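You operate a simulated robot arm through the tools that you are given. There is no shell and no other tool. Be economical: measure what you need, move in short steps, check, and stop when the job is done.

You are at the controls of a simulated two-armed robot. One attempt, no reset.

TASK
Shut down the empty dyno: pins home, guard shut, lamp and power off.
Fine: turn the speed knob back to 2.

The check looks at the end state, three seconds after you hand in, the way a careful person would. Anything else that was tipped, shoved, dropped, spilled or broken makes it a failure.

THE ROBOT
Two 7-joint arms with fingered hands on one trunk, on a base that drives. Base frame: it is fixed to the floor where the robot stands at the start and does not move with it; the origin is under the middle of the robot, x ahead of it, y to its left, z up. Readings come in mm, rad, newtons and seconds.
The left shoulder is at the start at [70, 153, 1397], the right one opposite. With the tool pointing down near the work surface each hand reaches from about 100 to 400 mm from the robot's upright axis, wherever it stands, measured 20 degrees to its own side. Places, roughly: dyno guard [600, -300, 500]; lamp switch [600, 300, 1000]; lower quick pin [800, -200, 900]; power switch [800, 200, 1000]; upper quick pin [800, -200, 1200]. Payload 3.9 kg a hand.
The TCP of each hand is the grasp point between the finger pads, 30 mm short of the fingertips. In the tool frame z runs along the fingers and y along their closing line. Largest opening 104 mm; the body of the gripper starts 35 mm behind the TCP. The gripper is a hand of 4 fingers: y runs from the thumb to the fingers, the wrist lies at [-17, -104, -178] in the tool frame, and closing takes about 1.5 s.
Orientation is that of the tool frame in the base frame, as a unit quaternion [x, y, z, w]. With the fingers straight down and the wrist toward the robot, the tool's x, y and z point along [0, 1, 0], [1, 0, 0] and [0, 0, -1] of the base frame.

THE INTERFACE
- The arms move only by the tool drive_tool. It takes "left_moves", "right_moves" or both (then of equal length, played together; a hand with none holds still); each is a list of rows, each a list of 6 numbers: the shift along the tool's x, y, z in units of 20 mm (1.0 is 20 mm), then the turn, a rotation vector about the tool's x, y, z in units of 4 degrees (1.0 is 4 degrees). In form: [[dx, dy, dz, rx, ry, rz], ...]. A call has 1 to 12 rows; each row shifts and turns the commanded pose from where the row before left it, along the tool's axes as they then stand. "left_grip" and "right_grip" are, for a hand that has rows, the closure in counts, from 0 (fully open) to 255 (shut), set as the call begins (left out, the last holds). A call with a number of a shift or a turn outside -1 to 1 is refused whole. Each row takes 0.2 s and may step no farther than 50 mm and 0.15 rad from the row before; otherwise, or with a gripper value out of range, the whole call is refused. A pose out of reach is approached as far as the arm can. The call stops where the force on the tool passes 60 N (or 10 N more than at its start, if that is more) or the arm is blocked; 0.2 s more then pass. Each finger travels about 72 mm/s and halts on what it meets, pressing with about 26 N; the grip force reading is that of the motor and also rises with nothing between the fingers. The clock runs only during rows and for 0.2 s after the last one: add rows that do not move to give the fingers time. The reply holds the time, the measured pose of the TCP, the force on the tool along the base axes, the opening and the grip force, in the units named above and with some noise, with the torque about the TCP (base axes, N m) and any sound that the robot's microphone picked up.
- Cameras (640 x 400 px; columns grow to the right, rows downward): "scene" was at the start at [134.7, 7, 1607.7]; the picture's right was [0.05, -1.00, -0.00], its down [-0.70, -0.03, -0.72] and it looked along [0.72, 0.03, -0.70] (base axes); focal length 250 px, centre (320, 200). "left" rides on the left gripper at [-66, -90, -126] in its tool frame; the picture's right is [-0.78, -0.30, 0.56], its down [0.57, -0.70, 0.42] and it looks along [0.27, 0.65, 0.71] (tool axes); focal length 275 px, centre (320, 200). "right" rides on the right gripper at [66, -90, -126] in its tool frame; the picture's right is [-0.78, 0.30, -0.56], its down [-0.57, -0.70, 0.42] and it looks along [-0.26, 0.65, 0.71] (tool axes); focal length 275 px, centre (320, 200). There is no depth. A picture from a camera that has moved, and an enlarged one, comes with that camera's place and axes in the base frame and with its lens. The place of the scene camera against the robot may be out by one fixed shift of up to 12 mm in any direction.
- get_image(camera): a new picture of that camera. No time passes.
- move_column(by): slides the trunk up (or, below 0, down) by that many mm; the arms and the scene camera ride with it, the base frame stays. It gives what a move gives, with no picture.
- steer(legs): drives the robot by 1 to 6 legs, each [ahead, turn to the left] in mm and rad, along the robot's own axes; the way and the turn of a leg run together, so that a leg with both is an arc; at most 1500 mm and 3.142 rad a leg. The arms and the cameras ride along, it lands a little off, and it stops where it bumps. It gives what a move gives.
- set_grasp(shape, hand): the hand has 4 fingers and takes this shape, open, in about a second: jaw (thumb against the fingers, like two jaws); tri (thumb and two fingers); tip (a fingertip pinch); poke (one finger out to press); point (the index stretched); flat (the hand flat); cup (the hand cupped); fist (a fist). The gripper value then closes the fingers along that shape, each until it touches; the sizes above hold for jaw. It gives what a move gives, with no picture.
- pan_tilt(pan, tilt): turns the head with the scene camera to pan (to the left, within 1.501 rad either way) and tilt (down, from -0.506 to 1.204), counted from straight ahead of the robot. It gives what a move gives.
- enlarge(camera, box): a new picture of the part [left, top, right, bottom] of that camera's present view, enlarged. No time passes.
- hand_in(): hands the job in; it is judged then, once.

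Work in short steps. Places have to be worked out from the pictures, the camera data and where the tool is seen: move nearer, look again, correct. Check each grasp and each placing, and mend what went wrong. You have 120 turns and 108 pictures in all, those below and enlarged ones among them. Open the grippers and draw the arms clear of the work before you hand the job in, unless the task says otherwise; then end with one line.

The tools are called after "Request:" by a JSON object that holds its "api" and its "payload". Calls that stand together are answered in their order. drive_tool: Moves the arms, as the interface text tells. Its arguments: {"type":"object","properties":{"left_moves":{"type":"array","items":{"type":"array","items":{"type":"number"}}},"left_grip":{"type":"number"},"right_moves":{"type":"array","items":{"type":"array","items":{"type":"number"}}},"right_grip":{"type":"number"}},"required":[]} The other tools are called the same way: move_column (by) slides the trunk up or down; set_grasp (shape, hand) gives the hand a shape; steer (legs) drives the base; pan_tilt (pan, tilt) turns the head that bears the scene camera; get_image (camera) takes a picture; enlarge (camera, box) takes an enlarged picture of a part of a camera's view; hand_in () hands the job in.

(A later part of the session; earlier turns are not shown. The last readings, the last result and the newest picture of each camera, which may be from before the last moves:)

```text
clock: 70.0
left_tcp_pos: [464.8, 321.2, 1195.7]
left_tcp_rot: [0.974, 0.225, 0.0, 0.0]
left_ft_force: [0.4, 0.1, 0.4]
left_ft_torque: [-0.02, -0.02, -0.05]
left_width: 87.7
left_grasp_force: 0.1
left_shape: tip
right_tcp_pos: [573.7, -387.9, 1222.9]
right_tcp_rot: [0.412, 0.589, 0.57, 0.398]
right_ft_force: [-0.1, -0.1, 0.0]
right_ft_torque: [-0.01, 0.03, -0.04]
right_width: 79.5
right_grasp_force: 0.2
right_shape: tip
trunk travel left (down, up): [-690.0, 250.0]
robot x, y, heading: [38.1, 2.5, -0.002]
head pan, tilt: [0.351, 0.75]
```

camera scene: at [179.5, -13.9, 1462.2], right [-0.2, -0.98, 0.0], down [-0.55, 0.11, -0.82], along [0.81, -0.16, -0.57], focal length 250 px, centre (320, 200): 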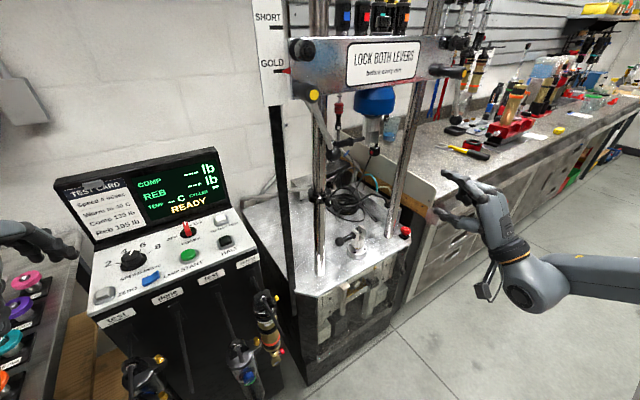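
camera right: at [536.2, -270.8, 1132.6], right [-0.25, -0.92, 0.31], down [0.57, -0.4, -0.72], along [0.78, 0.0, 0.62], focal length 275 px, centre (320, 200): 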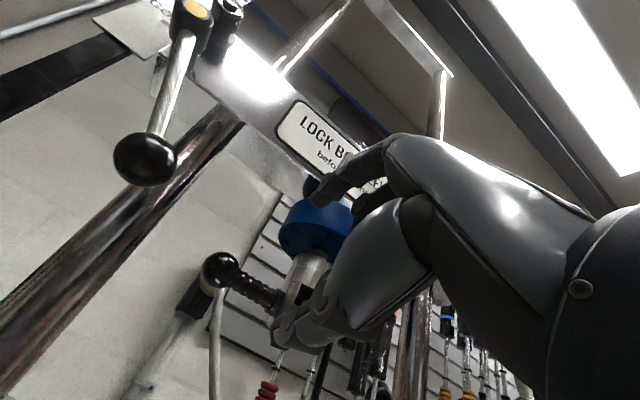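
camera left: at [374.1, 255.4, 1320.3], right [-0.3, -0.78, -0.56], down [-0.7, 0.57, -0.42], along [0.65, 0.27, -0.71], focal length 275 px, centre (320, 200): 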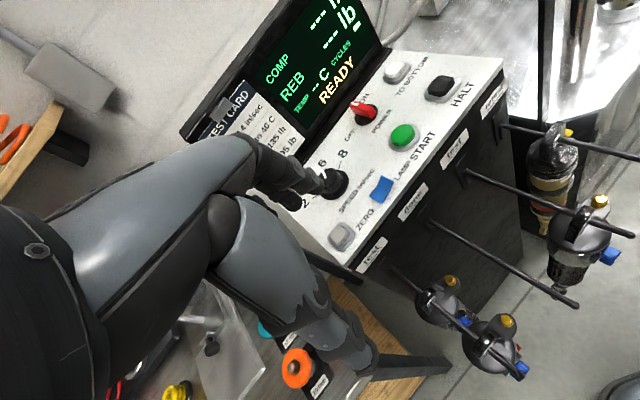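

Request:
{"api": "drive_tool", "payload": {"left_moves": [[0.925, 0.33, 0.436, 0, 0, 0], [0.925, 0.33, 0.436, 0, 0, 0], [0.925, 0.33, 0.436, 0, 0, 0], [0.925, 0.33, 0.436, 0, 0, 0], [0.925, 0.33, 0.436, 0, 0, 0], [0.925, 0.33, 0.436, 0, 0, 0], [0.925, 0.33, 0.436, 0, 0, 0], [0.925, 0.33, 0.436, 0, 0, 0], [0.925, 0.33, 0.436, 0, 0, 0], [0.925, 0.33, 0.436, 0, 0, 0], [0.925, 0.33, 0.436, 0, 0, 0]]}}

Request:
{"api": "get_image", "payload": {"camera": "left"}}

Request:
{"api": "get_image", "payload": {"camera": "scene"}}

```text
clock: 72.3
left_tcp_pos: [680.7, 345.3, 1097.9]
left_tcp_rot: [0.974, 0.225, -0.002, -0.001]
left_ft_force: [-0.5, -0.7, 0.2]
left_ft_torque: [-0.01, 0.02, 0.0]
left_width: 87.9
left_grasp_force: 0.1
left_shape: tip
right_tcp_pos: [575.7, -387.9, 1222.5]
right_tcp_rot: [0.414, 0.59, 0.568, 0.398]
right_ft_force: [0.5, 0.5, -0.9]
right_ft_torque: [-0.01, 0.01, -0.02]
right_width: 79.2
right_grasp_force: 0.1
right_shape: tip
trunk travel left (down, up): [-690.0, 250.0]
robot x, y, heading: [36.8, -0.3, -0.007]
head pan, tilt: [0.351, 0.75]
```

```text
46 pictures are left
camera left: at [580.7, 398.2, 1223.2], right [-0.83, -0.07, -0.56], down [0.21, 0.88, -0.42], along [0.52, -0.47, -0.72], focal length 275 px, centre (320, 200)
```

left: 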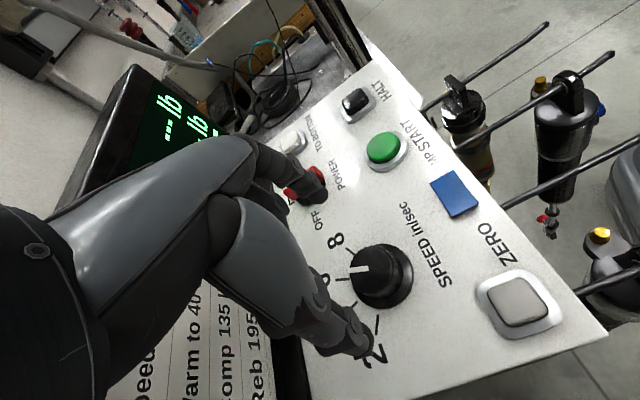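

```text
45 pictures are left
camera scene: at [171.9, 32.2, 1449.3], right [0.34, -0.94, 0.0], down [-0.64, -0.23, -0.73], along [0.69, 0.25, -0.68], focal length 250 px, centre (320, 200)
```

scene: 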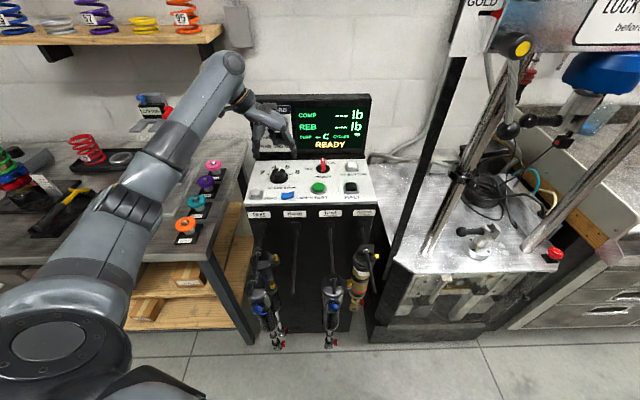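

The knob centre refines to (675,340); pointer at 6, labels spaced about 40°, so 80° CCW to reach 2. I descend over it.

Request:
{"api": "drive_tool", "payload": {"left_moves": [[-0.1, 0.025, 0.9, 0, 0, 0], [-0.1, 0.025, 0.9, 0, 0, 0], [-0.1, 0.025, 0.9, 0, 0, 0], [-0.1, 0.025, 0.7, 0, 0, 0]]}}

Request:
{"api": "get_image", "payload": {"camera": "left"}}

Request:
{"api": "enlarge", "payload": {"camera": "scene", "box": [220, 70, 380, 210]}}

```text
clock: 73.3
left_tcp_pos: [674.7, 340.0, 1031.3]
left_tcp_rot: [0.974, 0.224, 0.0, 0.0]
left_ft_force: [0.1, 0.1, -0.7]
left_ft_torque: [0.02, 0.01, 0.02]
left_width: 87.7
left_grasp_force: 0.2
left_shape: tip
right_tcp_pos: [573.5, -388.1, 1223.5]
right_tcp_rot: [0.413, 0.589, 0.569, 0.398]
right_ft_force: [0.6, 0.7, -0.6]
right_ft_torque: [0.0, -0.04, 0.01]
right_width: 79.3
right_grasp_force: 0.1
right_shape: tip
trunk travel left (down, up): [-690.0, 250.0]
robot x, y, heading: [41.5, 4.1, -0.002]
head pan, tilt: [0.351, 0.75]
```

```text
44 pictures are left
camera left: at [574.4, 392.0, 1156.7], right [-0.83, -0.07, -0.56], down [0.21, 0.88, -0.42], along [0.52, -0.47, -0.71], focal length 275 px, centre (320, 200)
```

left: 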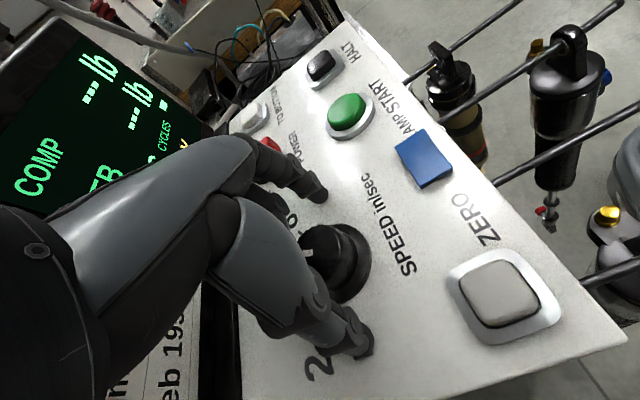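

```text
2.86 times, centred on (300, 140) of scene
camera zoom: at [170.8, 32.7, 1449.4], right [0.34, -0.94, 0.0], down [-0.64, -0.23, -0.73], along [0.69, 0.25, -0.68], focal length 715 px, centre (377, 371)
```

zoom: 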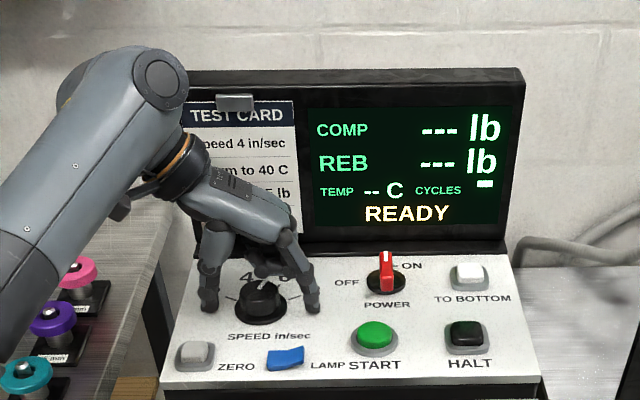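

The fingers straddle the knob well. I lower 5 mm and close on it.

Request:
{"api": "drive_tool", "payload": {"left_moves": [[0, 0, 0.25, 0, 0, 0]]}}

Request:
{"api": "drive_tool", "payload": {"left_grip": 255, "left_moves": [[0, 0, 0, 0, 0, 0], [0, 0, 0, 0, 0, 0], [0, 0, 0, 0, 0, 0], [0, 0, 0, 0, 0, 0], [0, 0, 0, 0, 0, 0]]}}

Request:
{"api": "get_image", "payload": {"camera": "left"}}

```text
clock: 73.8
left_tcp_pos: [672.8, 339.2, 1029.2]
left_tcp_rot: [0.974, 0.226, 0.002, 0.001]
left_ft_force: [0.8, 1.5, 7.3]
left_ft_torque: [-0.28, -0.09, 0.02]
left_width: 87.3
left_grasp_force: 0.1
left_shape: tip
right_tcp_pos: [572.2, -387.9, 1224.2]
right_tcp_rot: [0.412, 0.59, 0.569, 0.398]
right_ft_force: [0.2, 0.3, 0.0]
right_ft_torque: [-0.07, -0.01, -0.01]
right_width: 79.3
right_grasp_force: 0.0
right_shape: tip
trunk travel left (down, up): [-690.0, 250.0]
robot x, y, heading: [44.0, 0.1, 0.001]
head pan, tilt: [0.351, 0.75]
```

```text
clock: 75.0
left_tcp_pos: [670.1, 338.5, 1032.0]
left_tcp_rot: [0.974, 0.227, 0.003, 0.0]
left_ft_force: [0.3, 5.1, 29.3]
left_ft_torque: [-0.14, -0.04, 0.07]
left_width: 38.2
left_grasp_force: 26.1
left_shape: tip
right_tcp_pos: [569.2, -389.2, 1226.0]
right_tcp_rot: [0.412, 0.588, 0.57, 0.399]
right_ft_force: [0.9, 0.5, 0.7]
right_ft_torque: [0.0, 0.03, -0.01]
right_width: 79.4
right_grasp_force: 0.0
right_shape: tip
trunk travel left (down, up): [-690.0, 250.0]
robot x, y, heading: [41.3, 1.1, -0.002]
head pan, tilt: [0.351, 0.75]
```

```text
42 pictures are left
camera left: at [570.5, 390.4, 1156.4], right [-0.82, -0.07, -0.56], down [0.21, 0.88, -0.42], along [0.53, -0.47, -0.71], focal length 275 px, centre (320, 200)
```

left: 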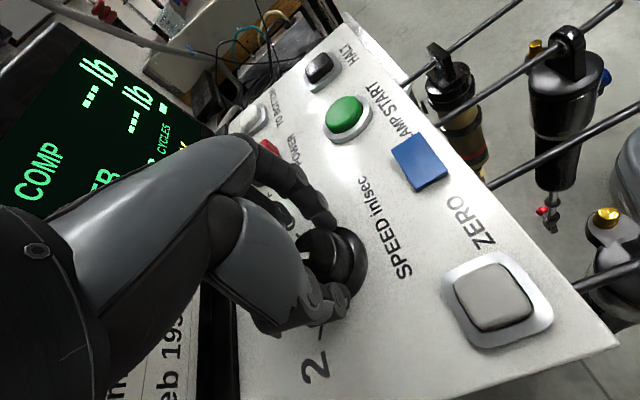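

Knob gripped (38 mm) but the tips press the panel; I lift 6 mm and twist 40° CCW.

Request:
{"api": "drive_tool", "payload": {"left_moves": [[0, 0, -0.3, 0, 0, 0], [0, 0, 0, 0, 0, -1], [0, 0, 0, 0, 0, -1], [0, 0, 0, 0, 0, -1], [0, 0, 0, 0, 0, -1], [0, 0, 0, 0, 0, -1], [0, 0, 0, 0, 0, -1], [0, 0, 0, 0, 0, -1], [0, 0, 0, 0, 0, -1], [0, 0, 0, 0, 0, -1], [0, 0, 0, 0, 0, -1]]}}

Request:
{"api": "get_image", "payload": {"camera": "left"}}

Request:
{"api": "enlarge", "payload": {"camera": "scene", "box": [240, 110, 340, 210]}}

```text
clock: 77.3
left_tcp_pos: [674.1, 339.1, 1031.7]
left_tcp_rot: [0.838, 0.546, 0.0, 0.0]
left_ft_force: [-3.1, -0.9, 0.9]
left_ft_torque: [-0.22, -0.15, 0.05]
left_width: 36.6
left_grasp_force: 26.1
left_shape: tip
right_tcp_pos: [572.6, -389.3, 1223.2]
right_tcp_rot: [0.412, 0.59, 0.57, 0.397]
right_ft_force: [-0.5, 0.4, -0.4]
right_ft_torque: [-0.01, 0.01, -0.02]
right_width: 79.4
right_grasp_force: 0.1
right_shape: tip
trunk travel left (down, up): [-690.0, 250.0]
robot x, y, heading: [39.8, -4.5, -0.0]
head pan, tilt: [0.351, 0.75]
```

```text
41 pictures are left
camera left: at [563.5, 316.3, 1158.1], right [-0.59, -0.59, -0.56], down [-0.41, 0.81, -0.42], along [0.7, -0.02, -0.71], focal length 275 px, centre (320, 200)
```

left: 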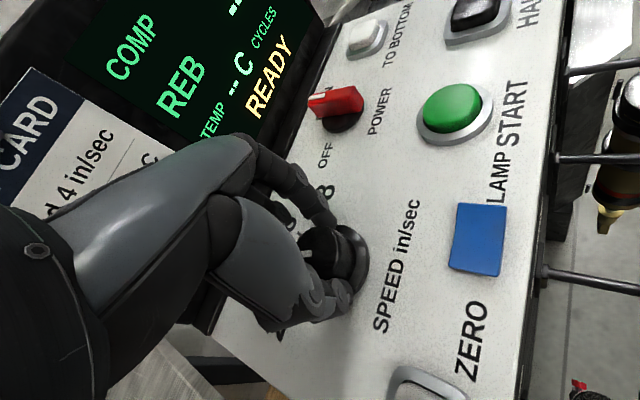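

```text
4.00 times, centred on (290, 160) of scene
camera zoom: at [169.9, 32.0, 1449.4], right [0.34, -0.94, 0.0], down [-0.64, -0.23, -0.73], along [0.69, 0.25, -0.68], focal length 1001 px, centre (440, 360)
```

zoom: 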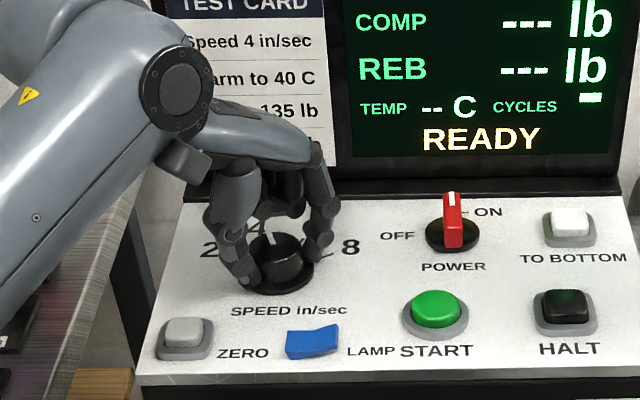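

The pointer followed to about 4. Another 40°.

Request:
{"api": "drive_tool", "payload": {"left_moves": [[0, 0, 0, 0, 0, -1], [0, 0, 0, 0, 0, -1], [0, 0, 0, 0, 0, -1], [0, 0, 0, 0, 0, -1], [0, 0, 0, 0, 0, -1], [0, 0, 0, 0, 0, -1], [0, 0, 0, 0, 0, -1], [0, 0, 0, 0, 0, -1], [0, 0, 0, 0, 0, -1], [0, 0, 0, 0, 0, -1]]}}

Request:
{"api": "enlarge", "payload": {"camera": "scene", "box": [240, 110, 340, 210]}}

```text
clock: 79.5
left_tcp_pos: [672.5, 339.2, 1033.3]
left_tcp_rot: [0.601, 0.799, 0.001, 0.001]
left_ft_force: [4.1, -0.6, 5.0]
left_ft_torque: [0.01, -0.62, 0.04]
left_width: 35.5
left_grasp_force: 26.6
left_shape: tip
right_tcp_pos: [574.5, -388.8, 1223.3]
right_tcp_rot: [0.413, 0.589, 0.569, 0.398]
right_ft_force: [-1.1, -0.2, -0.4]
right_ft_torque: [0.0, 0.02, -0.02]
right_width: 79.2
right_grasp_force: 0.1
right_shape: tip
trunk travel left (down, up): [-690.0, 250.0]
robot x, y, heading: [40.8, 0.8, 0.004]
head pan, tilt: [0.351, 0.75]
```

```text
4.00 times, centred on (290, 160) of scene
camera zoom: at [170.9, 31.8, 1449.4], right [0.34, -0.94, 0.0], down [-0.64, -0.23, -0.73], along [0.69, 0.25, -0.68], focal length 1001 px, centre (440, 360)
```

zoom: 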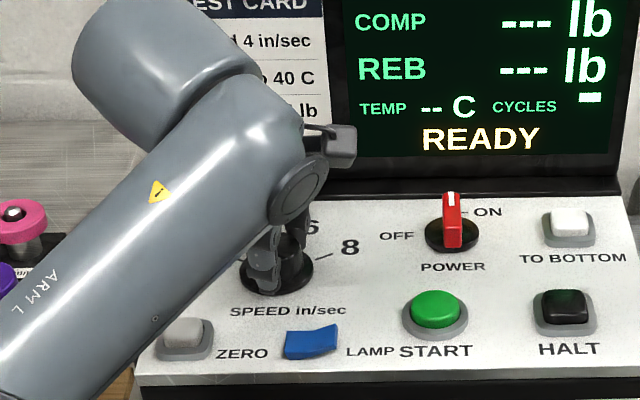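

Hidden behind the arm; I open the pinch, lift straight up and look.

Request:
{"api": "drive_tool", "payload": {"left_grip": 40, "left_moves": [[0, 0, 0, 0, 0, 0], [0, 0, 0, 0, 0, 0], [0, 0, 0, 0, 0, 0], [0, 0, 0, 0, 0, 0], [0, 0, -1, 0, 0, 0], [0, 0, -1, 0, 0, 0], [0, 0, -1, 0, 0, 0], [0, -0.5, -1, 0, 0, 0], [0, -1, -1, 0, 0, 0], [0, -1, -0.5, 0, 0, 0]]}}

Request:
{"api": "get_image", "payload": {"camera": "left"}}

Request:
{"api": "enlarge", "payload": {"camera": "scene", "box": [240, 110, 340, 210]}}

```text
clock: 81.8
left_tcp_pos: [624.2, 326.1, 1141.6]
left_tcp_rot: [0.601, 0.799, -0.001, 0.0]
left_ft_force: [-0.1, -0.1, -0.5]
left_ft_torque: [0.0, 0.01, 0.03]
left_width: 87.5
left_grasp_force: 0.1
left_shape: tip
right_tcp_pos: [573.7, -387.5, 1223.4]
right_tcp_rot: [0.412, 0.589, 0.569, 0.398]
right_ft_force: [-0.1, -0.7, -0.1]
right_ft_torque: [-0.03, 0.0, 0.01]
right_width: 79.3
right_grasp_force: 0.0
right_shape: tip
trunk travel left (down, up): [-690.0, 250.0]
robot x, y, heading: [37.9, -0.5, 0.003]
head pan, tilt: [0.351, 0.75]
```

```text
38 pictures are left
camera left: at [555.8, 238.1, 1266.8], right [-0.07, -0.83, -0.56], down [-0.83, 0.36, -0.42], along [0.55, 0.43, -0.71], focal length 275 px, centre (320, 200)
```

left: 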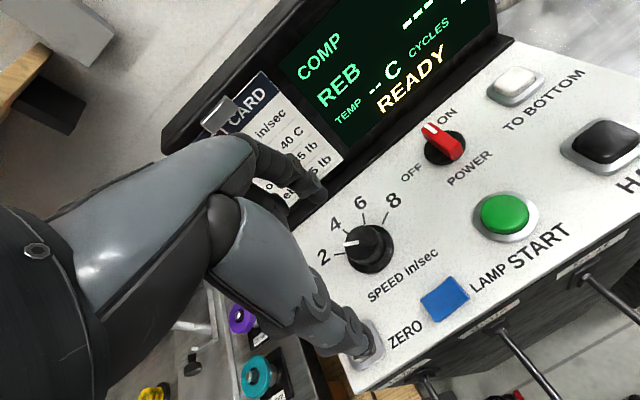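

```text
4.00 times, centred on (290, 160) of scene
camera zoom: at [170.0, 32.4, 1449.5], right [0.34, -0.94, 0.0], down [-0.64, -0.23, -0.73], along [0.69, 0.25, -0.68], focal length 1001 px, centre (440, 360)
```

zoom: 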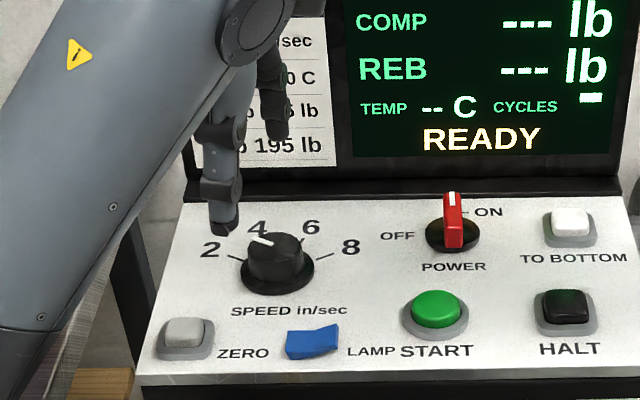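

Request:
{"api": "enlarge", "payload": {"camera": "left", "box": [300, 180, 420, 290]}}

```text
3.64 times, centred on (360, 235) of left
camera zoom: at [555.8, 238.1, 1266.8], right [-0.07, -0.83, -0.56], down [-0.83, 0.36, -0.42], along [0.55, 0.43, -0.71], focal length 1001 px, centre (174, 73)
```

zoom: 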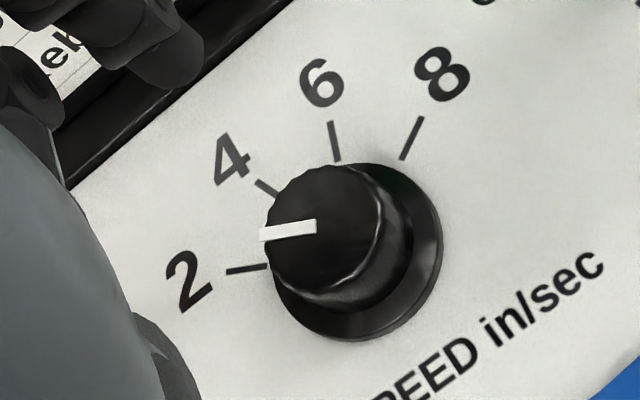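

In the panel plane the pointer lies at 81° and the "2" tick at 79°: knob is at 2. Now a closer look at the lamp rocker.

Request:
{"api": "enlarge", "payload": {"camera": "left", "box": [390, 250, 510, 350]}}

Request:
{"api": "enlarge", "payload": {"camera": "scene", "box": [295, 180, 345, 210]}}

```text
4.00 times, centred on (450, 300) of left
camera zoom: at [555.8, 238.1, 1266.8], right [-0.07, -0.83, -0.56], down [-0.83, 0.36, -0.42], along [0.55, 0.43, -0.71], focal length 1101 px, centre (-200, -200)
```

zoom: 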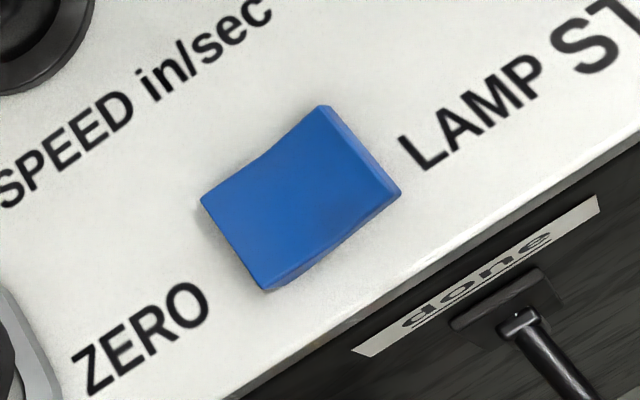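

```text
12.80 times, centred on (320, 195) of scene
camera zoom: at [170.0, 32.4, 1449.5], right [0.34, -0.94, 0.0], down [-0.64, -0.23, -0.73], along [0.69, 0.25, -0.68], focal length 3202 px, centre (320, 264)
```

zoom: 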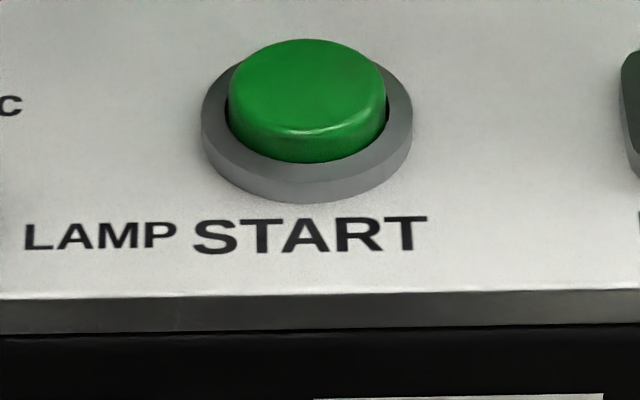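

The rocker's right end (toward "LAMP") is raised, at about (615,268). I close the pinch into a poker and hover above that end.

Request:
{"api": "drive_tool", "payload": {"left_grip": 255, "left_moves": [[-0.7, -0.3, 0, 0, 0, 0], [-0.7, -0.3, 0, 0, 0, 0], [-0.7, -0.3, 0, 0, 0, 0], [-0.67, -0.3, 0, 0, 0, 0], [0, 0, 1, 0, 0, 0], [0, 0, 1, 0, 0, 0], [0, 0, 1, 0, 0, 0], [0, 0, 0.8, 0, 0, 0]]}}

Request:
{"api": "get_image", "payload": {"camera": "left"}}

Request:
{"api": "enlarge", "payload": {"camera": "scene", "box": [240, 130, 380, 220]}}

```text
clock: 83.5
left_tcp_pos: [615.5, 264.9, 1065.4]
left_tcp_rot: [0.602, 0.799, 0.0, 0.0]
left_ft_force: [0.1, 0.2, 0.7]
left_ft_torque: [-0.05, 0.03, -0.02]
left_width: 0.1
left_grasp_force: 26.2
left_shape: tip
right_tcp_pos: [573.5, -388.0, 1223.4]
right_tcp_rot: [0.414, 0.589, 0.568, 0.399]
right_ft_force: [-0.6, 0.1, -0.2]
right_ft_torque: [0.01, 0.02, 0.03]
right_width: 79.1
right_grasp_force: 0.1
right_shape: tip
trunk travel left (down, up): [-690.0, 250.0]
robot x, y, heading: [38.7, -2.5, 0.0]
head pan, tilt: [0.351, 0.75]
```

```text
33 pictures are left
camera left: at [546.6, 177.9, 1190.0], right [-0.07, -0.83, -0.56], down [-0.83, 0.36, -0.42], along [0.55, 0.43, -0.71], focal length 275 px, centre (320, 200)
```

left: 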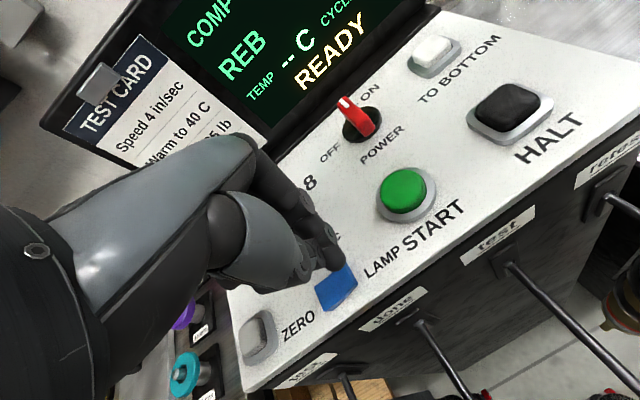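

```text
4.44 times, centred on (310, 175) of scene
camera zoom: at [170.6, 32.6, 1449.4], right [0.34, -0.94, 0.0], down [-0.64, -0.23, -0.73], along [0.69, 0.25, -0.68], focal length 1112 px, centre (364, 311)
```

zoom: 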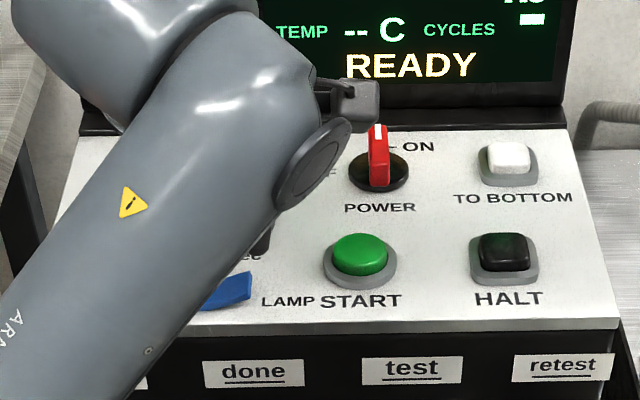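

The tip is about 40 mm below the TCP and over the raised end. I press down in small steps.

Request:
{"api": "drive_tool", "payload": {"left_moves": [[0, 0, 0.5, 0, 0, 0], [0, 0, 0.3, 0, 0, 0], [0, 0, 0.2, 0, 0, 0], [0, 0, 0.2, 0, 0, 0]]}}

Request:
{"api": "get_image", "payload": {"camera": "left"}}

```text
clock: 84.5
left_tcp_pos: [617.4, 266.3, 1042.5]
left_tcp_rot: [0.601, 0.799, 0.0, 0.0]
left_ft_force: [0.5, 0.1, 0.2]
left_ft_torque: [0.0, 0.0, 0.02]
left_width: 0.2
left_grasp_force: 25.7
left_shape: tip
right_tcp_pos: [573.9, -388.7, 1224.7]
right_tcp_rot: [0.413, 0.589, 0.569, 0.398]
right_ft_force: [-0.1, -0.1, 0.3]
right_ft_torque: [0.01, 0.03, 0.03]
right_width: 79.4
right_grasp_force: 0.0
right_shape: tip
trunk travel left (down, up): [-690.0, 250.0]
robot x, y, heading: [38.7, 0.8, 0.001]
head pan, tilt: [0.351, 0.75]
```

```text
31 pictures are left
camera left: at [548.5, 178.7, 1167.4], right [-0.07, -0.83, -0.56], down [-0.83, 0.36, -0.42], along [0.55, 0.43, -0.71], focal length 275 px, centre (320, 200)
```

left: 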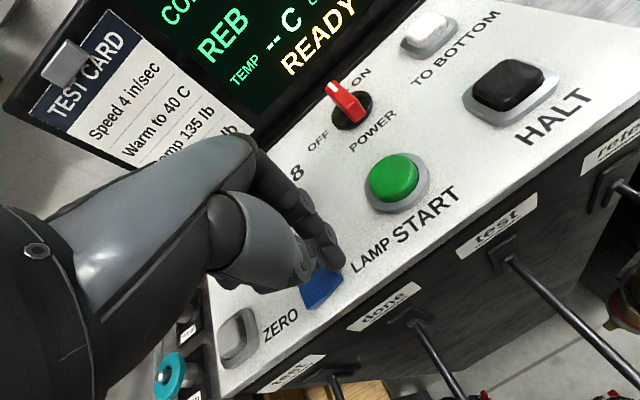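

Request:
{"api": "drive_tool", "payload": {"left_moves": [[0, 0, 0.2, 0, 0, 0], [0, 0, 0.2, 0, 0, 0], [0, 0, 0.2, 0, 0, 0]]}}

Request:
{"api": "get_image", "payload": {"camera": "left"}}

```text
clock: 85.3
left_tcp_pos: [616.4, 265.9, 1034.7]
left_tcp_rot: [0.601, 0.799, 0.003, 0.002]
left_ft_force: [-1.9, -0.1, 18.6]
left_ft_torque: [0.02, -0.02, -0.02]
left_width: 0.1
left_grasp_force: 26.3
left_shape: tip
right_tcp_pos: [570.9, -389.3, 1224.3]
right_tcp_rot: [0.412, 0.589, 0.57, 0.399]
right_ft_force: [0.2, -0.2, -0.4]
right_ft_torque: [0.02, 0.01, -0.01]
right_width: 79.1
right_grasp_force: 0.1
right_shape: tip
trunk travel left (down, up): [-690.0, 250.0]
robot x, y, heading: [39.4, 0.9, -0.0]
head pan, tilt: [0.351, 0.75]
heard: click
```

```text
30 pictures are left
camera left: at [545.6, 177.7, 1159.4], right [-0.07, -0.83, -0.56], down [-0.83, 0.36, -0.43], along [0.56, 0.44, -0.71], focal length 275 px, centre (320, 200)
```

left: 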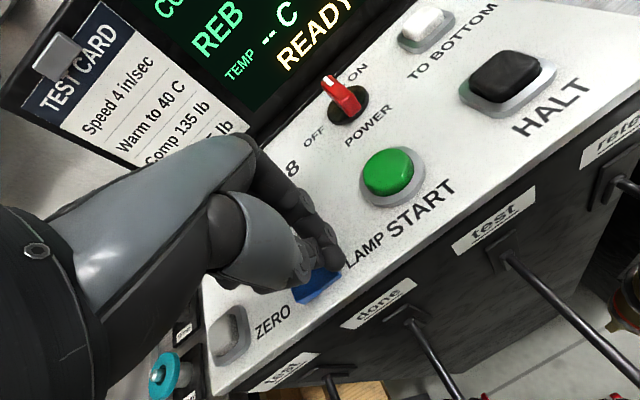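

A click at 19 N. I lift off and check the rocker, then look at the power handle.

Request:
{"api": "drive_tool", "payload": {"left_moves": [[0, 0, -1, 0, 0, 0], [0, 0, -1, 0, 0, 0], [0, 0, -1, 0, 0, 0], [0, 0, -1, 0, 0, 0], [0, -1, -1, 0, 0, 0], [0, -1, -1, 0, 0, 0]]}}

Request:
{"api": "get_image", "payload": {"camera": "left"}}

Request:
{"api": "get_image", "payload": {"camera": "scene"}}

```text
clock: 86.8
left_tcp_pos: [577.7, 256.8, 1151.3]
left_tcp_rot: [0.601, 0.799, -0.001, 0.0]
left_ft_force: [0.4, 0.5, 0.3]
left_ft_torque: [0.0, 0.01, -0.01]
left_width: 0.0
left_grasp_force: 25.9
left_shape: tip
right_tcp_pos: [572.8, -386.6, 1225.3]
right_tcp_rot: [0.412, 0.59, 0.569, 0.398]
right_ft_force: [-0.1, 0.6, -0.6]
right_ft_torque: [-0.01, -0.01, -0.06]
right_width: 79.4
right_grasp_force: 0.0
right_shape: tip
trunk travel left (down, up): [-690.0, 250.0]
robot x, y, heading: [44.1, -1.8, -0.002]
head pan, tilt: [0.351, 0.75]
```

```text
29 pictures are left
camera left: at [508.5, 169.9, 1276.2], right [-0.07, -0.83, -0.56], down [-0.83, 0.36, -0.42], along [0.55, 0.43, -0.71], focal length 275 px, centre (320, 200)
```

left: 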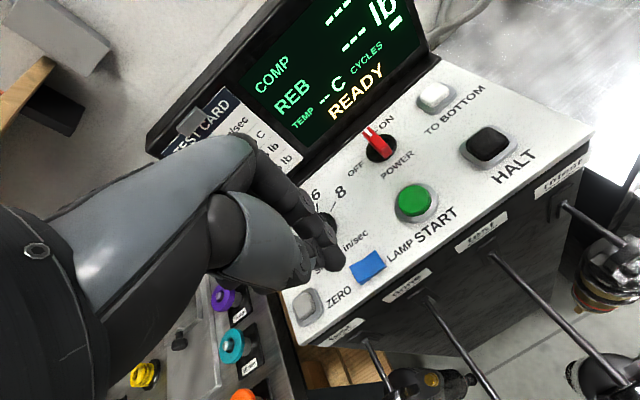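

```text
28 pictures are left
camera scene: at [168.9, 35.1, 1449.5], right [0.34, -0.94, 0.0], down [-0.64, -0.24, -0.73], along [0.69, 0.25, -0.68], focal length 250 px, centre (320, 200)
```

scene: 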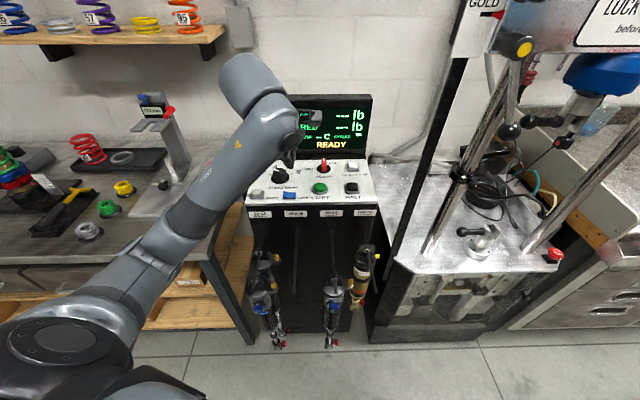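

Request:
{"api": "enlarge", "payload": {"camera": "left", "box": [330, 100, 430, 290]}}

```text
2.11 times, centred on (380, 195) of left
camera zoom: at [508.5, 169.9, 1276.2], right [-0.07, -0.83, -0.56], down [-0.83, 0.36, -0.42], along [0.55, 0.43, -0.71], focal length 580 px, centre (194, 210)
```

zoom: 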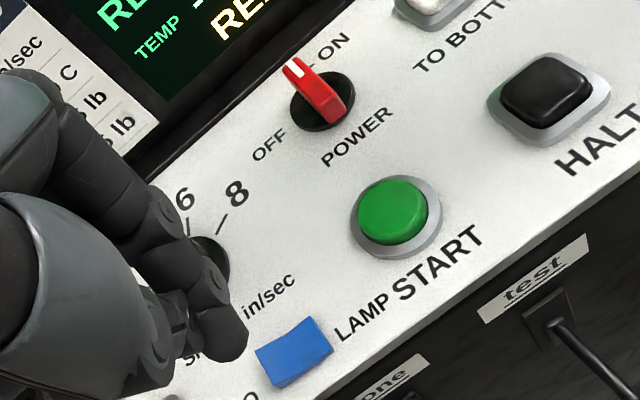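

Rocker flipped. Now the power handle: a bar about 41 mm long centred near (766,236), pointing up-panel to ON; OFF is to the left (CCW). I'll push its lower half to the right with the closed fingertips; first I hover to its lower left.

Request:
{"api": "drive_tool", "payload": {"left_moves": [[-0.27, 0.98, 0.32, 0, 0, 0], [-0.27, 0.98, 0.32, 0, 0, 0], [-0.27, 0.98, 0.32, 0, 0, 0], [-0.27, 0.98, 0.32, 0, 0, 0], [-0.27, 0.98, 0.32, 0, 0, 0], [-0.27, 0.98, 0.32, 0, 0, 0], [-0.27, 0.98, 0.32, 0, 0, 0], [-0.27, 0.98, 0.32, 0, 0, 0]]}}

Request:
{"api": "get_image", "payload": {"camera": "left"}}

Request:
{"api": "enlarge", "payload": {"camera": "scene", "box": [240, 100, 380, 220]}}

```text
clock: 88.5
left_tcp_pos: [742.3, 257.6, 1100.1]
left_tcp_rot: [0.602, 0.799, 0.001, -0.001]
left_ft_force: [0.1, -0.2, 0.6]
left_ft_torque: [-0.04, 0.01, -0.02]
left_width: 0.0
left_grasp_force: 26.3
left_shape: tip
right_tcp_pos: [574.5, -387.1, 1223.0]
right_tcp_rot: [0.413, 0.59, 0.569, 0.398]
right_ft_force: [0.4, 0.0, 0.1]
right_ft_torque: [0.0, 0.0, 0.02]
right_width: 79.3
right_grasp_force: 0.0
right_shape: tip
trunk travel left (down, up): [-690.0, 250.0]
robot x, y, heading: [39.9, 3.9, 0.003]
head pan, tilt: [0.351, 0.75]
```

```text
26 pictures are left
camera left: at [673.0, 169.7, 1224.6], right [-0.07, -0.83, -0.56], down [-0.83, 0.36, -0.42], along [0.55, 0.43, -0.71], focal length 275 px, centre (320, 200)
```

left: 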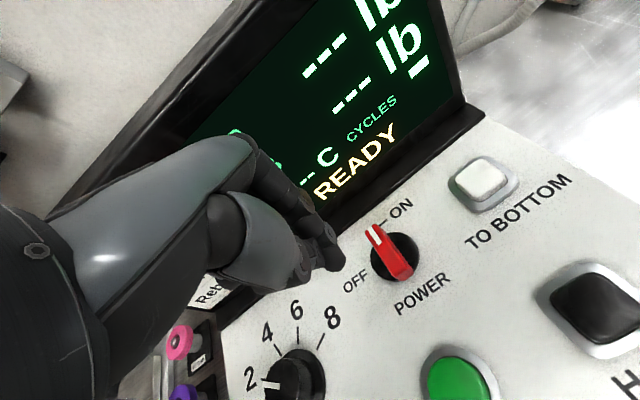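

```text
3.33 times, centred on (310, 160) of scene
camera zoom: at [171.6, 32.1, 1449.3], right [0.34, -0.94, 0.0], down [-0.64, -0.23, -0.73], along [0.69, 0.25, -0.68], focal length 834 px, centre (353, 333)
```

zoom: 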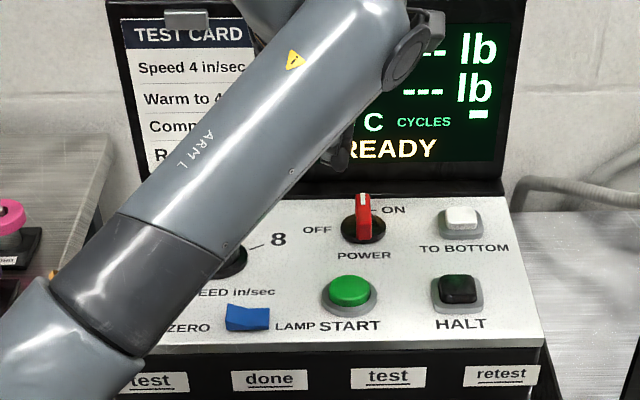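

Handle centre confirmed at (761,238); the closed tips are lower-left of it. I descend beside it to just above the panel.

Request:
{"api": "drive_tool", "payload": {"left_moves": [[0.08, -0.08, 0.95, 0, 0, 0], [0.08, -0.08, 0.95, 0, 0, 0], [0.07, -0.08, 0.95, 0, 0, 0]]}}

Request:
{"api": "get_image", "payload": {"camera": "left"}}

```text
clock: 89.3
left_tcp_pos: [736.3, 258.8, 1045.6]
left_tcp_rot: [0.601, 0.799, 0.0, 0.0]
left_ft_force: [-0.2, -1.1, -0.3]
left_ft_torque: [-0.04, 0.02, 0.02]
left_width: 0.0
left_grasp_force: 26.2
left_shape: tip
right_tcp_pos: [573.6, -388.5, 1223.8]
right_tcp_rot: [0.412, 0.589, 0.57, 0.398]
right_ft_force: [-0.5, -0.6, -0.5]
right_ft_torque: [0.01, 0.03, 0.04]
right_width: 79.5
right_grasp_force: 0.1
right_shape: tip
trunk travel left (down, up): [-690.0, 250.0]
robot x, y, heading: [41.5, -4.7, -0.001]
head pan, tilt: [0.351, 0.75]
```

```text
24 pictures are left
camera left: at [666.9, 171.4, 1170.0], right [-0.07, -0.83, -0.56], down [-0.83, 0.36, -0.43], along [0.55, 0.43, -0.71], focal length 275 px, centre (320, 200)
```

left: 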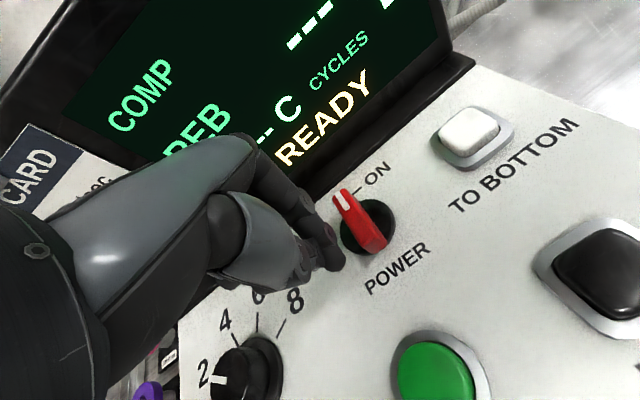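

The tips are just left of the handle's lower end. I push right along an arc, first part.

Request:
{"api": "drive_tool", "payload": {"left_moves": [[-0.5, 0.04, 0.15, 0, 0, 0], [-0.26, -0.1, 0, 0, 0, 0], [-0.26, -0.1, 0, 0, 0, 0]]}}

Request:
{"api": "get_image", "payload": {"camera": "left"}}

```text
clock: 90.2
left_tcp_pos: [739.2, 238.6, 1040.0]
left_tcp_rot: [0.601, 0.799, 0.0, 0.0]
left_ft_force: [-1.2, 0.6, 1.1]
left_ft_torque: [0.05, 0.04, 0.01]
left_width: 0.0
left_grasp_force: 26.2
left_shape: tip
right_tcp_pos: [573.5, -388.9, 1222.7]
right_tcp_rot: [0.413, 0.589, 0.569, 0.398]
right_ft_force: [-0.4, 0.1, -0.3]
right_ft_torque: [0.02, 0.0, 0.0]
right_width: 78.9
right_grasp_force: 0.1
right_shape: tip
trunk travel left (down, up): [-690.0, 250.0]
robot x, y, heading: [42.9, 4.4, -0.0]
head pan, tilt: [0.351, 0.75]
```

```text
23 pictures are left
camera left: at [669.4, 149.8, 1165.2], right [-0.07, -0.83, -0.56], down [-0.83, 0.36, -0.42], along [0.55, 0.43, -0.71], focal length 275 px, centre (320, 200)
```

left: 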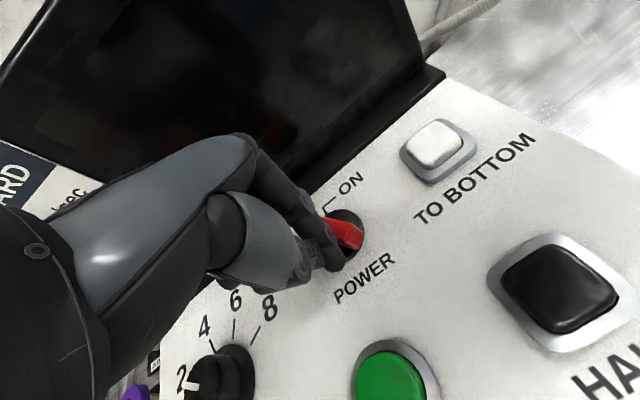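

The display went dark. I finish the travel to the OFF stop.

Request:
{"api": "drive_tool", "payload": {"left_moves": [[-0.3, -0.03, 0, 0, 0, 0], [-0.3, 0, 0, 0, 0, 0], [-0.26, 0.12, 0, 0, 0, 0]]}}

Request:
{"api": "get_image", "payload": {"camera": "left"}}

```text
clock: 91.0
left_tcp_pos: [744.0, 223.1, 1040.7]
left_tcp_rot: [0.601, 0.799, 0.001, 0.0]
left_ft_force: [-6.5, 1.0, 0.4]
left_ft_torque: [0.02, 0.14, 0.02]
left_width: 0.0
left_grasp_force: 26.2
left_shape: tip
right_tcp_pos: [572.2, -387.4, 1224.9]
right_tcp_rot: [0.411, 0.589, 0.57, 0.398]
right_ft_force: [-0.3, 0.7, -0.3]
right_ft_torque: [-0.05, 0.02, -0.02]
right_width: 79.5
right_grasp_force: 0.2
right_shape: tip
trunk travel left (down, up): [-690.0, 250.0]
robot x, y, heading: [37.5, 2.1, 0.001]
head pan, tilt: [0.351, 0.75]
```

```text
22 pictures are left
camera left: at [674.6, 134.7, 1164.8], right [-0.07, -0.83, -0.56], down [-0.83, 0.36, -0.42], along [0.55, 0.43, -0.71], focal length 275 px, centre (320, 200)
```

left: 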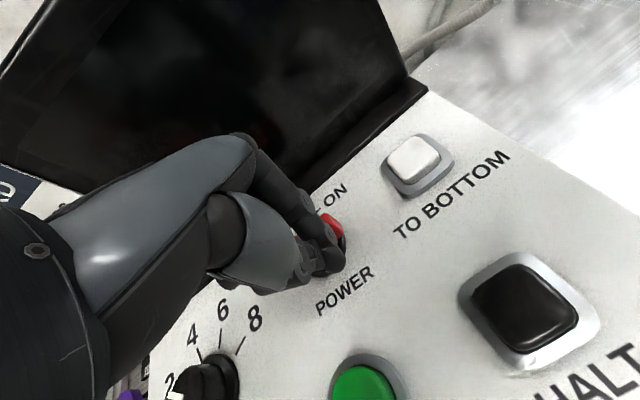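

Contact force shows the end of travel. I lift straight up and back off to check the handle.

Request:
{"api": "drive_tool", "payload": {"left_moves": [[0, -0.2, -0.5, 0, 0, 0], [0, 0, -1, 0, 0, 0], [0, 0, -1, 0, 0, 0], [0, 0, -1, 0, 0, 0], [0, -1, -1, 0, 0, 0], [0, -1, -1, 0, 0, 0], [0, -1, 0, 0, 0, 0]]}}

Request:
{"api": "get_image", "payload": {"camera": "left"}}

```text
clock: 92.5
left_tcp_pos: [685.5, 206.5, 1151.1]
left_tcp_rot: [0.602, 0.799, 0.0, 0.0]
left_ft_force: [-0.6, -0.6, 1.4]
left_ft_torque: [-0.03, -0.01, -0.01]
left_width: 0.1
left_grasp_force: 26.4
left_shape: tip
right_tcp_pos: [573.9, -388.2, 1223.1]
right_tcp_rot: [0.413, 0.589, 0.569, 0.399]
right_ft_force: [0.3, 0.1, 1.5]
right_ft_torque: [0.0, -0.02, 0.01]
right_width: 79.3
right_grasp_force: 0.1
right_shape: tip
trunk travel left (down, up): [-690.0, 250.0]
robot x, y, heading: [40.1, 1.9, -0.002]
head pan, tilt: [0.351, 0.75]
```

```text
21 pictures are left
camera left: at [616.4, 118.6, 1276.4], right [-0.07, -0.83, -0.56], down [-0.83, 0.36, -0.42], along [0.55, 0.43, -0.71], focal length 275 px, centre (320, 200)
```

left: 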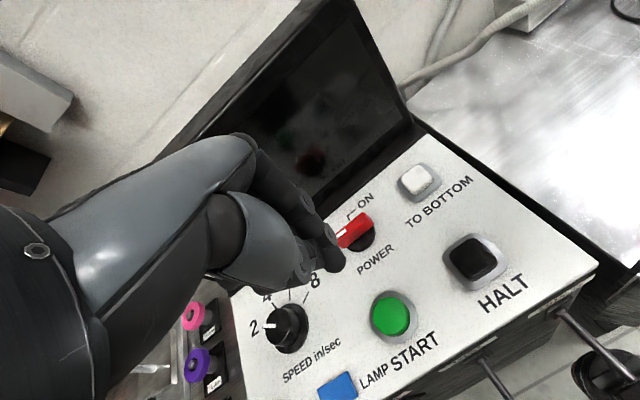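

The handle points left to OFF and the display is dark. I retract both arms, grippers open, then inspect everything.

Request:
{"api": "drive_tool", "payload": {"left_grip": 0, "right_grip": 0, "left_moves": [[0, -0.9, -1, 0, 0, 0], [0.82, -0.97, -0.23, 0, 0, 0], [0.82, -0.97, -0.23, 0, 0, 0], [0.82, -0.97, -0.23, 0, 0, 0], [0.82, -0.97, -0.23, 0, 0, 0], [0.82, -0.97, -0.23, 0, 0, 0], [0.82, -0.97, -0.23, 0, 0, 0], [0.82, -0.97, -0.23, 0, 0, 0], [0.82, -0.97, -0.23, 0, 0, 0], [0.82, -0.97, -0.23, 0, 0, 0]], "right_moves": [[-0.3, 0, -0.9, 0, 0, 0], [-0.3, 0, -0.9, 0, 0, 0], [-0.3, 0, -0.9, 0, 0, 0], [-0.3, 0, -0.9, 0, 0, 0], [-0.3, 0, -0.9, 0, 0, 0], [0, 0, 0, 0, 0, 0], [0, 0, 0, 0, 0, 0], [0, 0, 0, 0, 0, 0], [0, 0, 0, 0, 0, 0], [0, 0, 0, 0, 0, 0]]}}

Request:
{"api": "pan_tilt", "payload": {"pan": -0.1, "tilt": 0.65}}

Request:
{"api": "get_image", "payload": {"camera": "scene"}}

Request:
{"api": "enlarge", "payload": {"camera": "scene", "box": [280, 30, 480, 200]}}

```text
clock: 95.0
left_tcp_pos: [490.8, 361.1, 1211.5]
left_tcp_rot: [0.567, 0.823, 0.027, -0.007]
left_ft_force: [0.3, -0.1, -0.2]
left_ft_torque: [0.01, 0.01, 0.02]
left_width: 103.6
left_grasp_force: 0.1
left_shape: tip
left hand out of reach, approached as far as the arm can: row 6, 7, 8, 9, 10
right_tcp_pos: [498.9, -446.4, 1226.3]
right_tcp_rot: [0.413, 0.589, 0.569, 0.399]
right_ft_force: [0.5, -0.4, -0.3]
right_ft_torque: [-0.03, -0.05, 0.01]
right_width: 104.0
right_grasp_force: 0.0
right_shape: tip
trunk travel left (down, up): [-690.0, 250.0]
robot x, y, heading: [37.2, 1.6, -0.005]
head pan, tilt: [0.351, 0.75]
stopped in row 10 (left hand): the arm was blocked; the commanded pose is now the measured one
```

```text
clock: 95.8
left_tcp_pos: [492.3, 361.0, 1210.9]
left_tcp_rot: [0.566, 0.824, 0.027, -0.008]
left_ft_force: [0.2, -0.6, 0.4]
left_ft_torque: [-0.03, -0.01, -0.05]
left_width: 103.7
left_grasp_force: 0.1
left_shape: tip
right_tcp_pos: [498.2, -446.1, 1225.6]
right_tcp_rot: [0.413, 0.589, 0.568, 0.399]
right_ft_force: [-0.1, 0.1, 0.7]
right_ft_torque: [0.02, 0.0, -0.01]
right_width: 103.8
right_grasp_force: 0.1
right_shape: tip
trunk travel left (down, up): [-690.0, 250.0]
robot x, y, heading: [39.5, -1.6, 0.001]
head pan, tilt: [-0.099, 0.649]
```

```text
20 pictures are left
camera scene: at [179.0, -4.6, 1458.0], right [-0.1, -1.0, 0.0], down [-0.6, 0.06, -0.8], along [0.79, -0.08, -0.6], focal length 250 px, centre (320, 200)
```

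scene: 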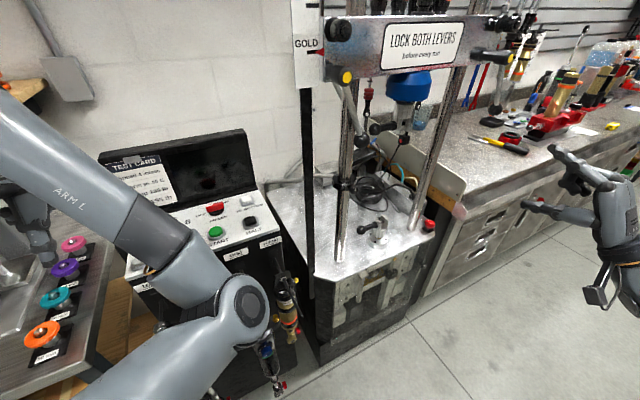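

```text
2.35 times, centred on (380, 115) of scene
camera zoom: at [179.0, -4.6, 1458.0], right [-0.1, -1.0, 0.0], down [-0.6, 0.06, -0.8], along [0.79, -0.08, -0.6], focal length 589 px, centre (179, 400)
```

zoom: 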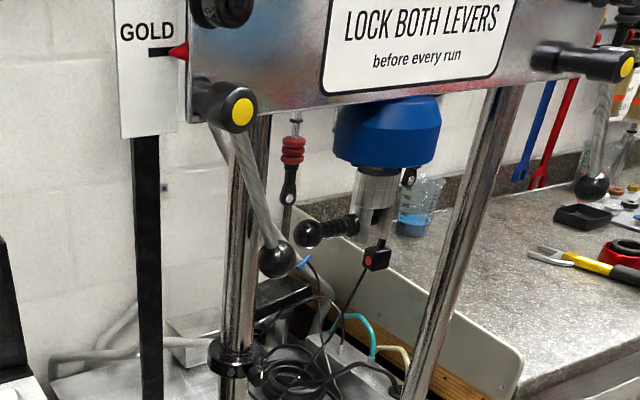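

The left arm only reached its own limit (no force, elbow well short of the console). I raise the trunk to clear the view and inspect console and dyno.

Request:
{"api": "move_column", "payload": {"by": 200}}

Request:
{"api": "pan_tilt", "payload": {"pan": 0.047, "tilt": 0.771}}

Request:
{"api": "get_image", "payload": {"camera": "scene"}}

```text
clock: 98.0
left_tcp_pos: [491.3, 360.5, 1412.1]
left_tcp_rot: [0.567, 0.824, 0.027, -0.007]
left_ft_force: [0.4, 1.2, -0.3]
left_ft_torque: [-0.01, 0.01, 0.04]
left_width: 103.8
left_grasp_force: 0.0
left_shape: tip
right_tcp_pos: [498.2, -445.1, 1425.0]
right_tcp_rot: [0.412, 0.59, 0.569, 0.398]
right_ft_force: [-0.5, -0.1, 0.3]
right_ft_torque: [0.0, -0.03, 0.02]
right_width: 103.6
right_grasp_force: 0.1
right_shape: tip
trunk travel left (down, up): [-890.0, 50.0]
robot x, y, heading: [40.9, 0.2, -0.001]
head pan, tilt: [-0.099, 0.649]
```

```text
clock: 98.7
left_tcp_pos: [490.5, 360.9, 1410.2]
left_tcp_rot: [0.567, 0.824, 0.027, -0.007]
left_ft_force: [-0.2, -0.1, 0.8]
left_ft_torque: [0.0, 0.03, -0.02]
left_width: 103.3
left_grasp_force: 0.1
left_shape: tip
right_tcp_pos: [498.4, -447.0, 1425.9]
right_tcp_rot: [0.412, 0.59, 0.569, 0.398]
right_ft_force: [0.0, 0.0, -0.3]
right_ft_torque: [0.01, -0.01, -0.04]
right_width: 103.8
right_grasp_force: 0.1
right_shape: tip
trunk travel left (down, up): [-890.0, 50.0]
robot x, y, heading: [38.3, -1.0, -0.003]
head pan, tilt: [0.047, 0.771]
```

```text
18 pictures are left
camera scene: at [174.7, 7.7, 1647.7], right [0.05, -1.0, 0.0], down [-0.7, -0.03, -0.72], along [0.72, 0.03, -0.7], focal length 250 px, centre (320, 200)
```

scene: 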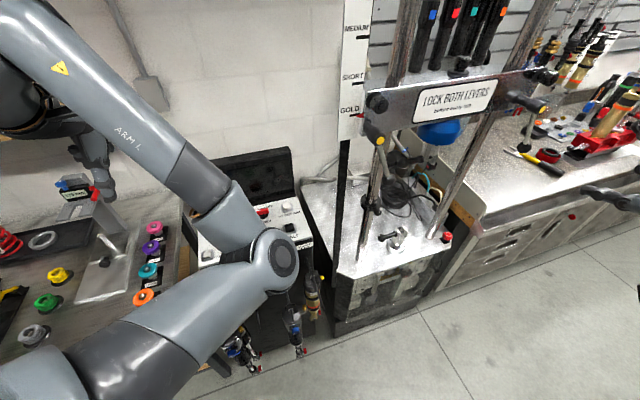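

Request:
{"api": "enlarge", "payload": {"camera": "scene", "box": [310, 180, 470, 340]}}

Request:
{"api": "get_image", "payload": {"camera": "right"}}

```text
2.50 times, centred on (390, 260) of scene
camera zoom: at [174.7, 7.7, 1647.7], right [0.05, -1.0, 0.0], down [-0.7, -0.03, -0.72], along [0.72, 0.03, -0.7], focal length 625 px, centre (145, 50)
```

zoom: 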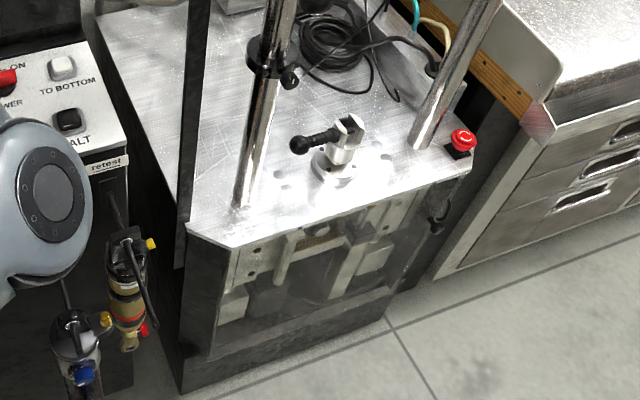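

```text
16 pictures are left
camera right: at [355.4, -428.8, 1340.3], right [-0.25, -0.92, 0.32], down [0.57, -0.4, -0.72], along [0.78, 0.0, 0.62], focal length 275 px, centre (320, 200)
```

right: 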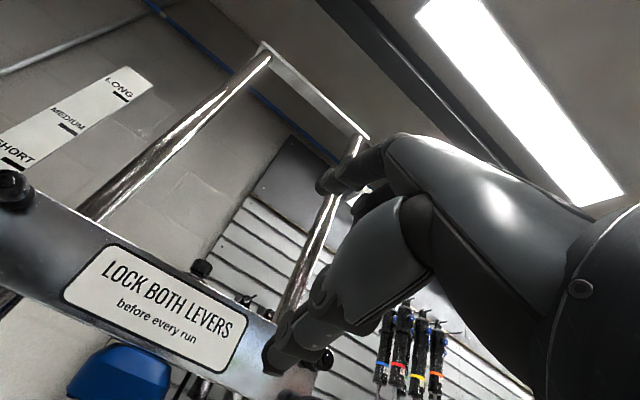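

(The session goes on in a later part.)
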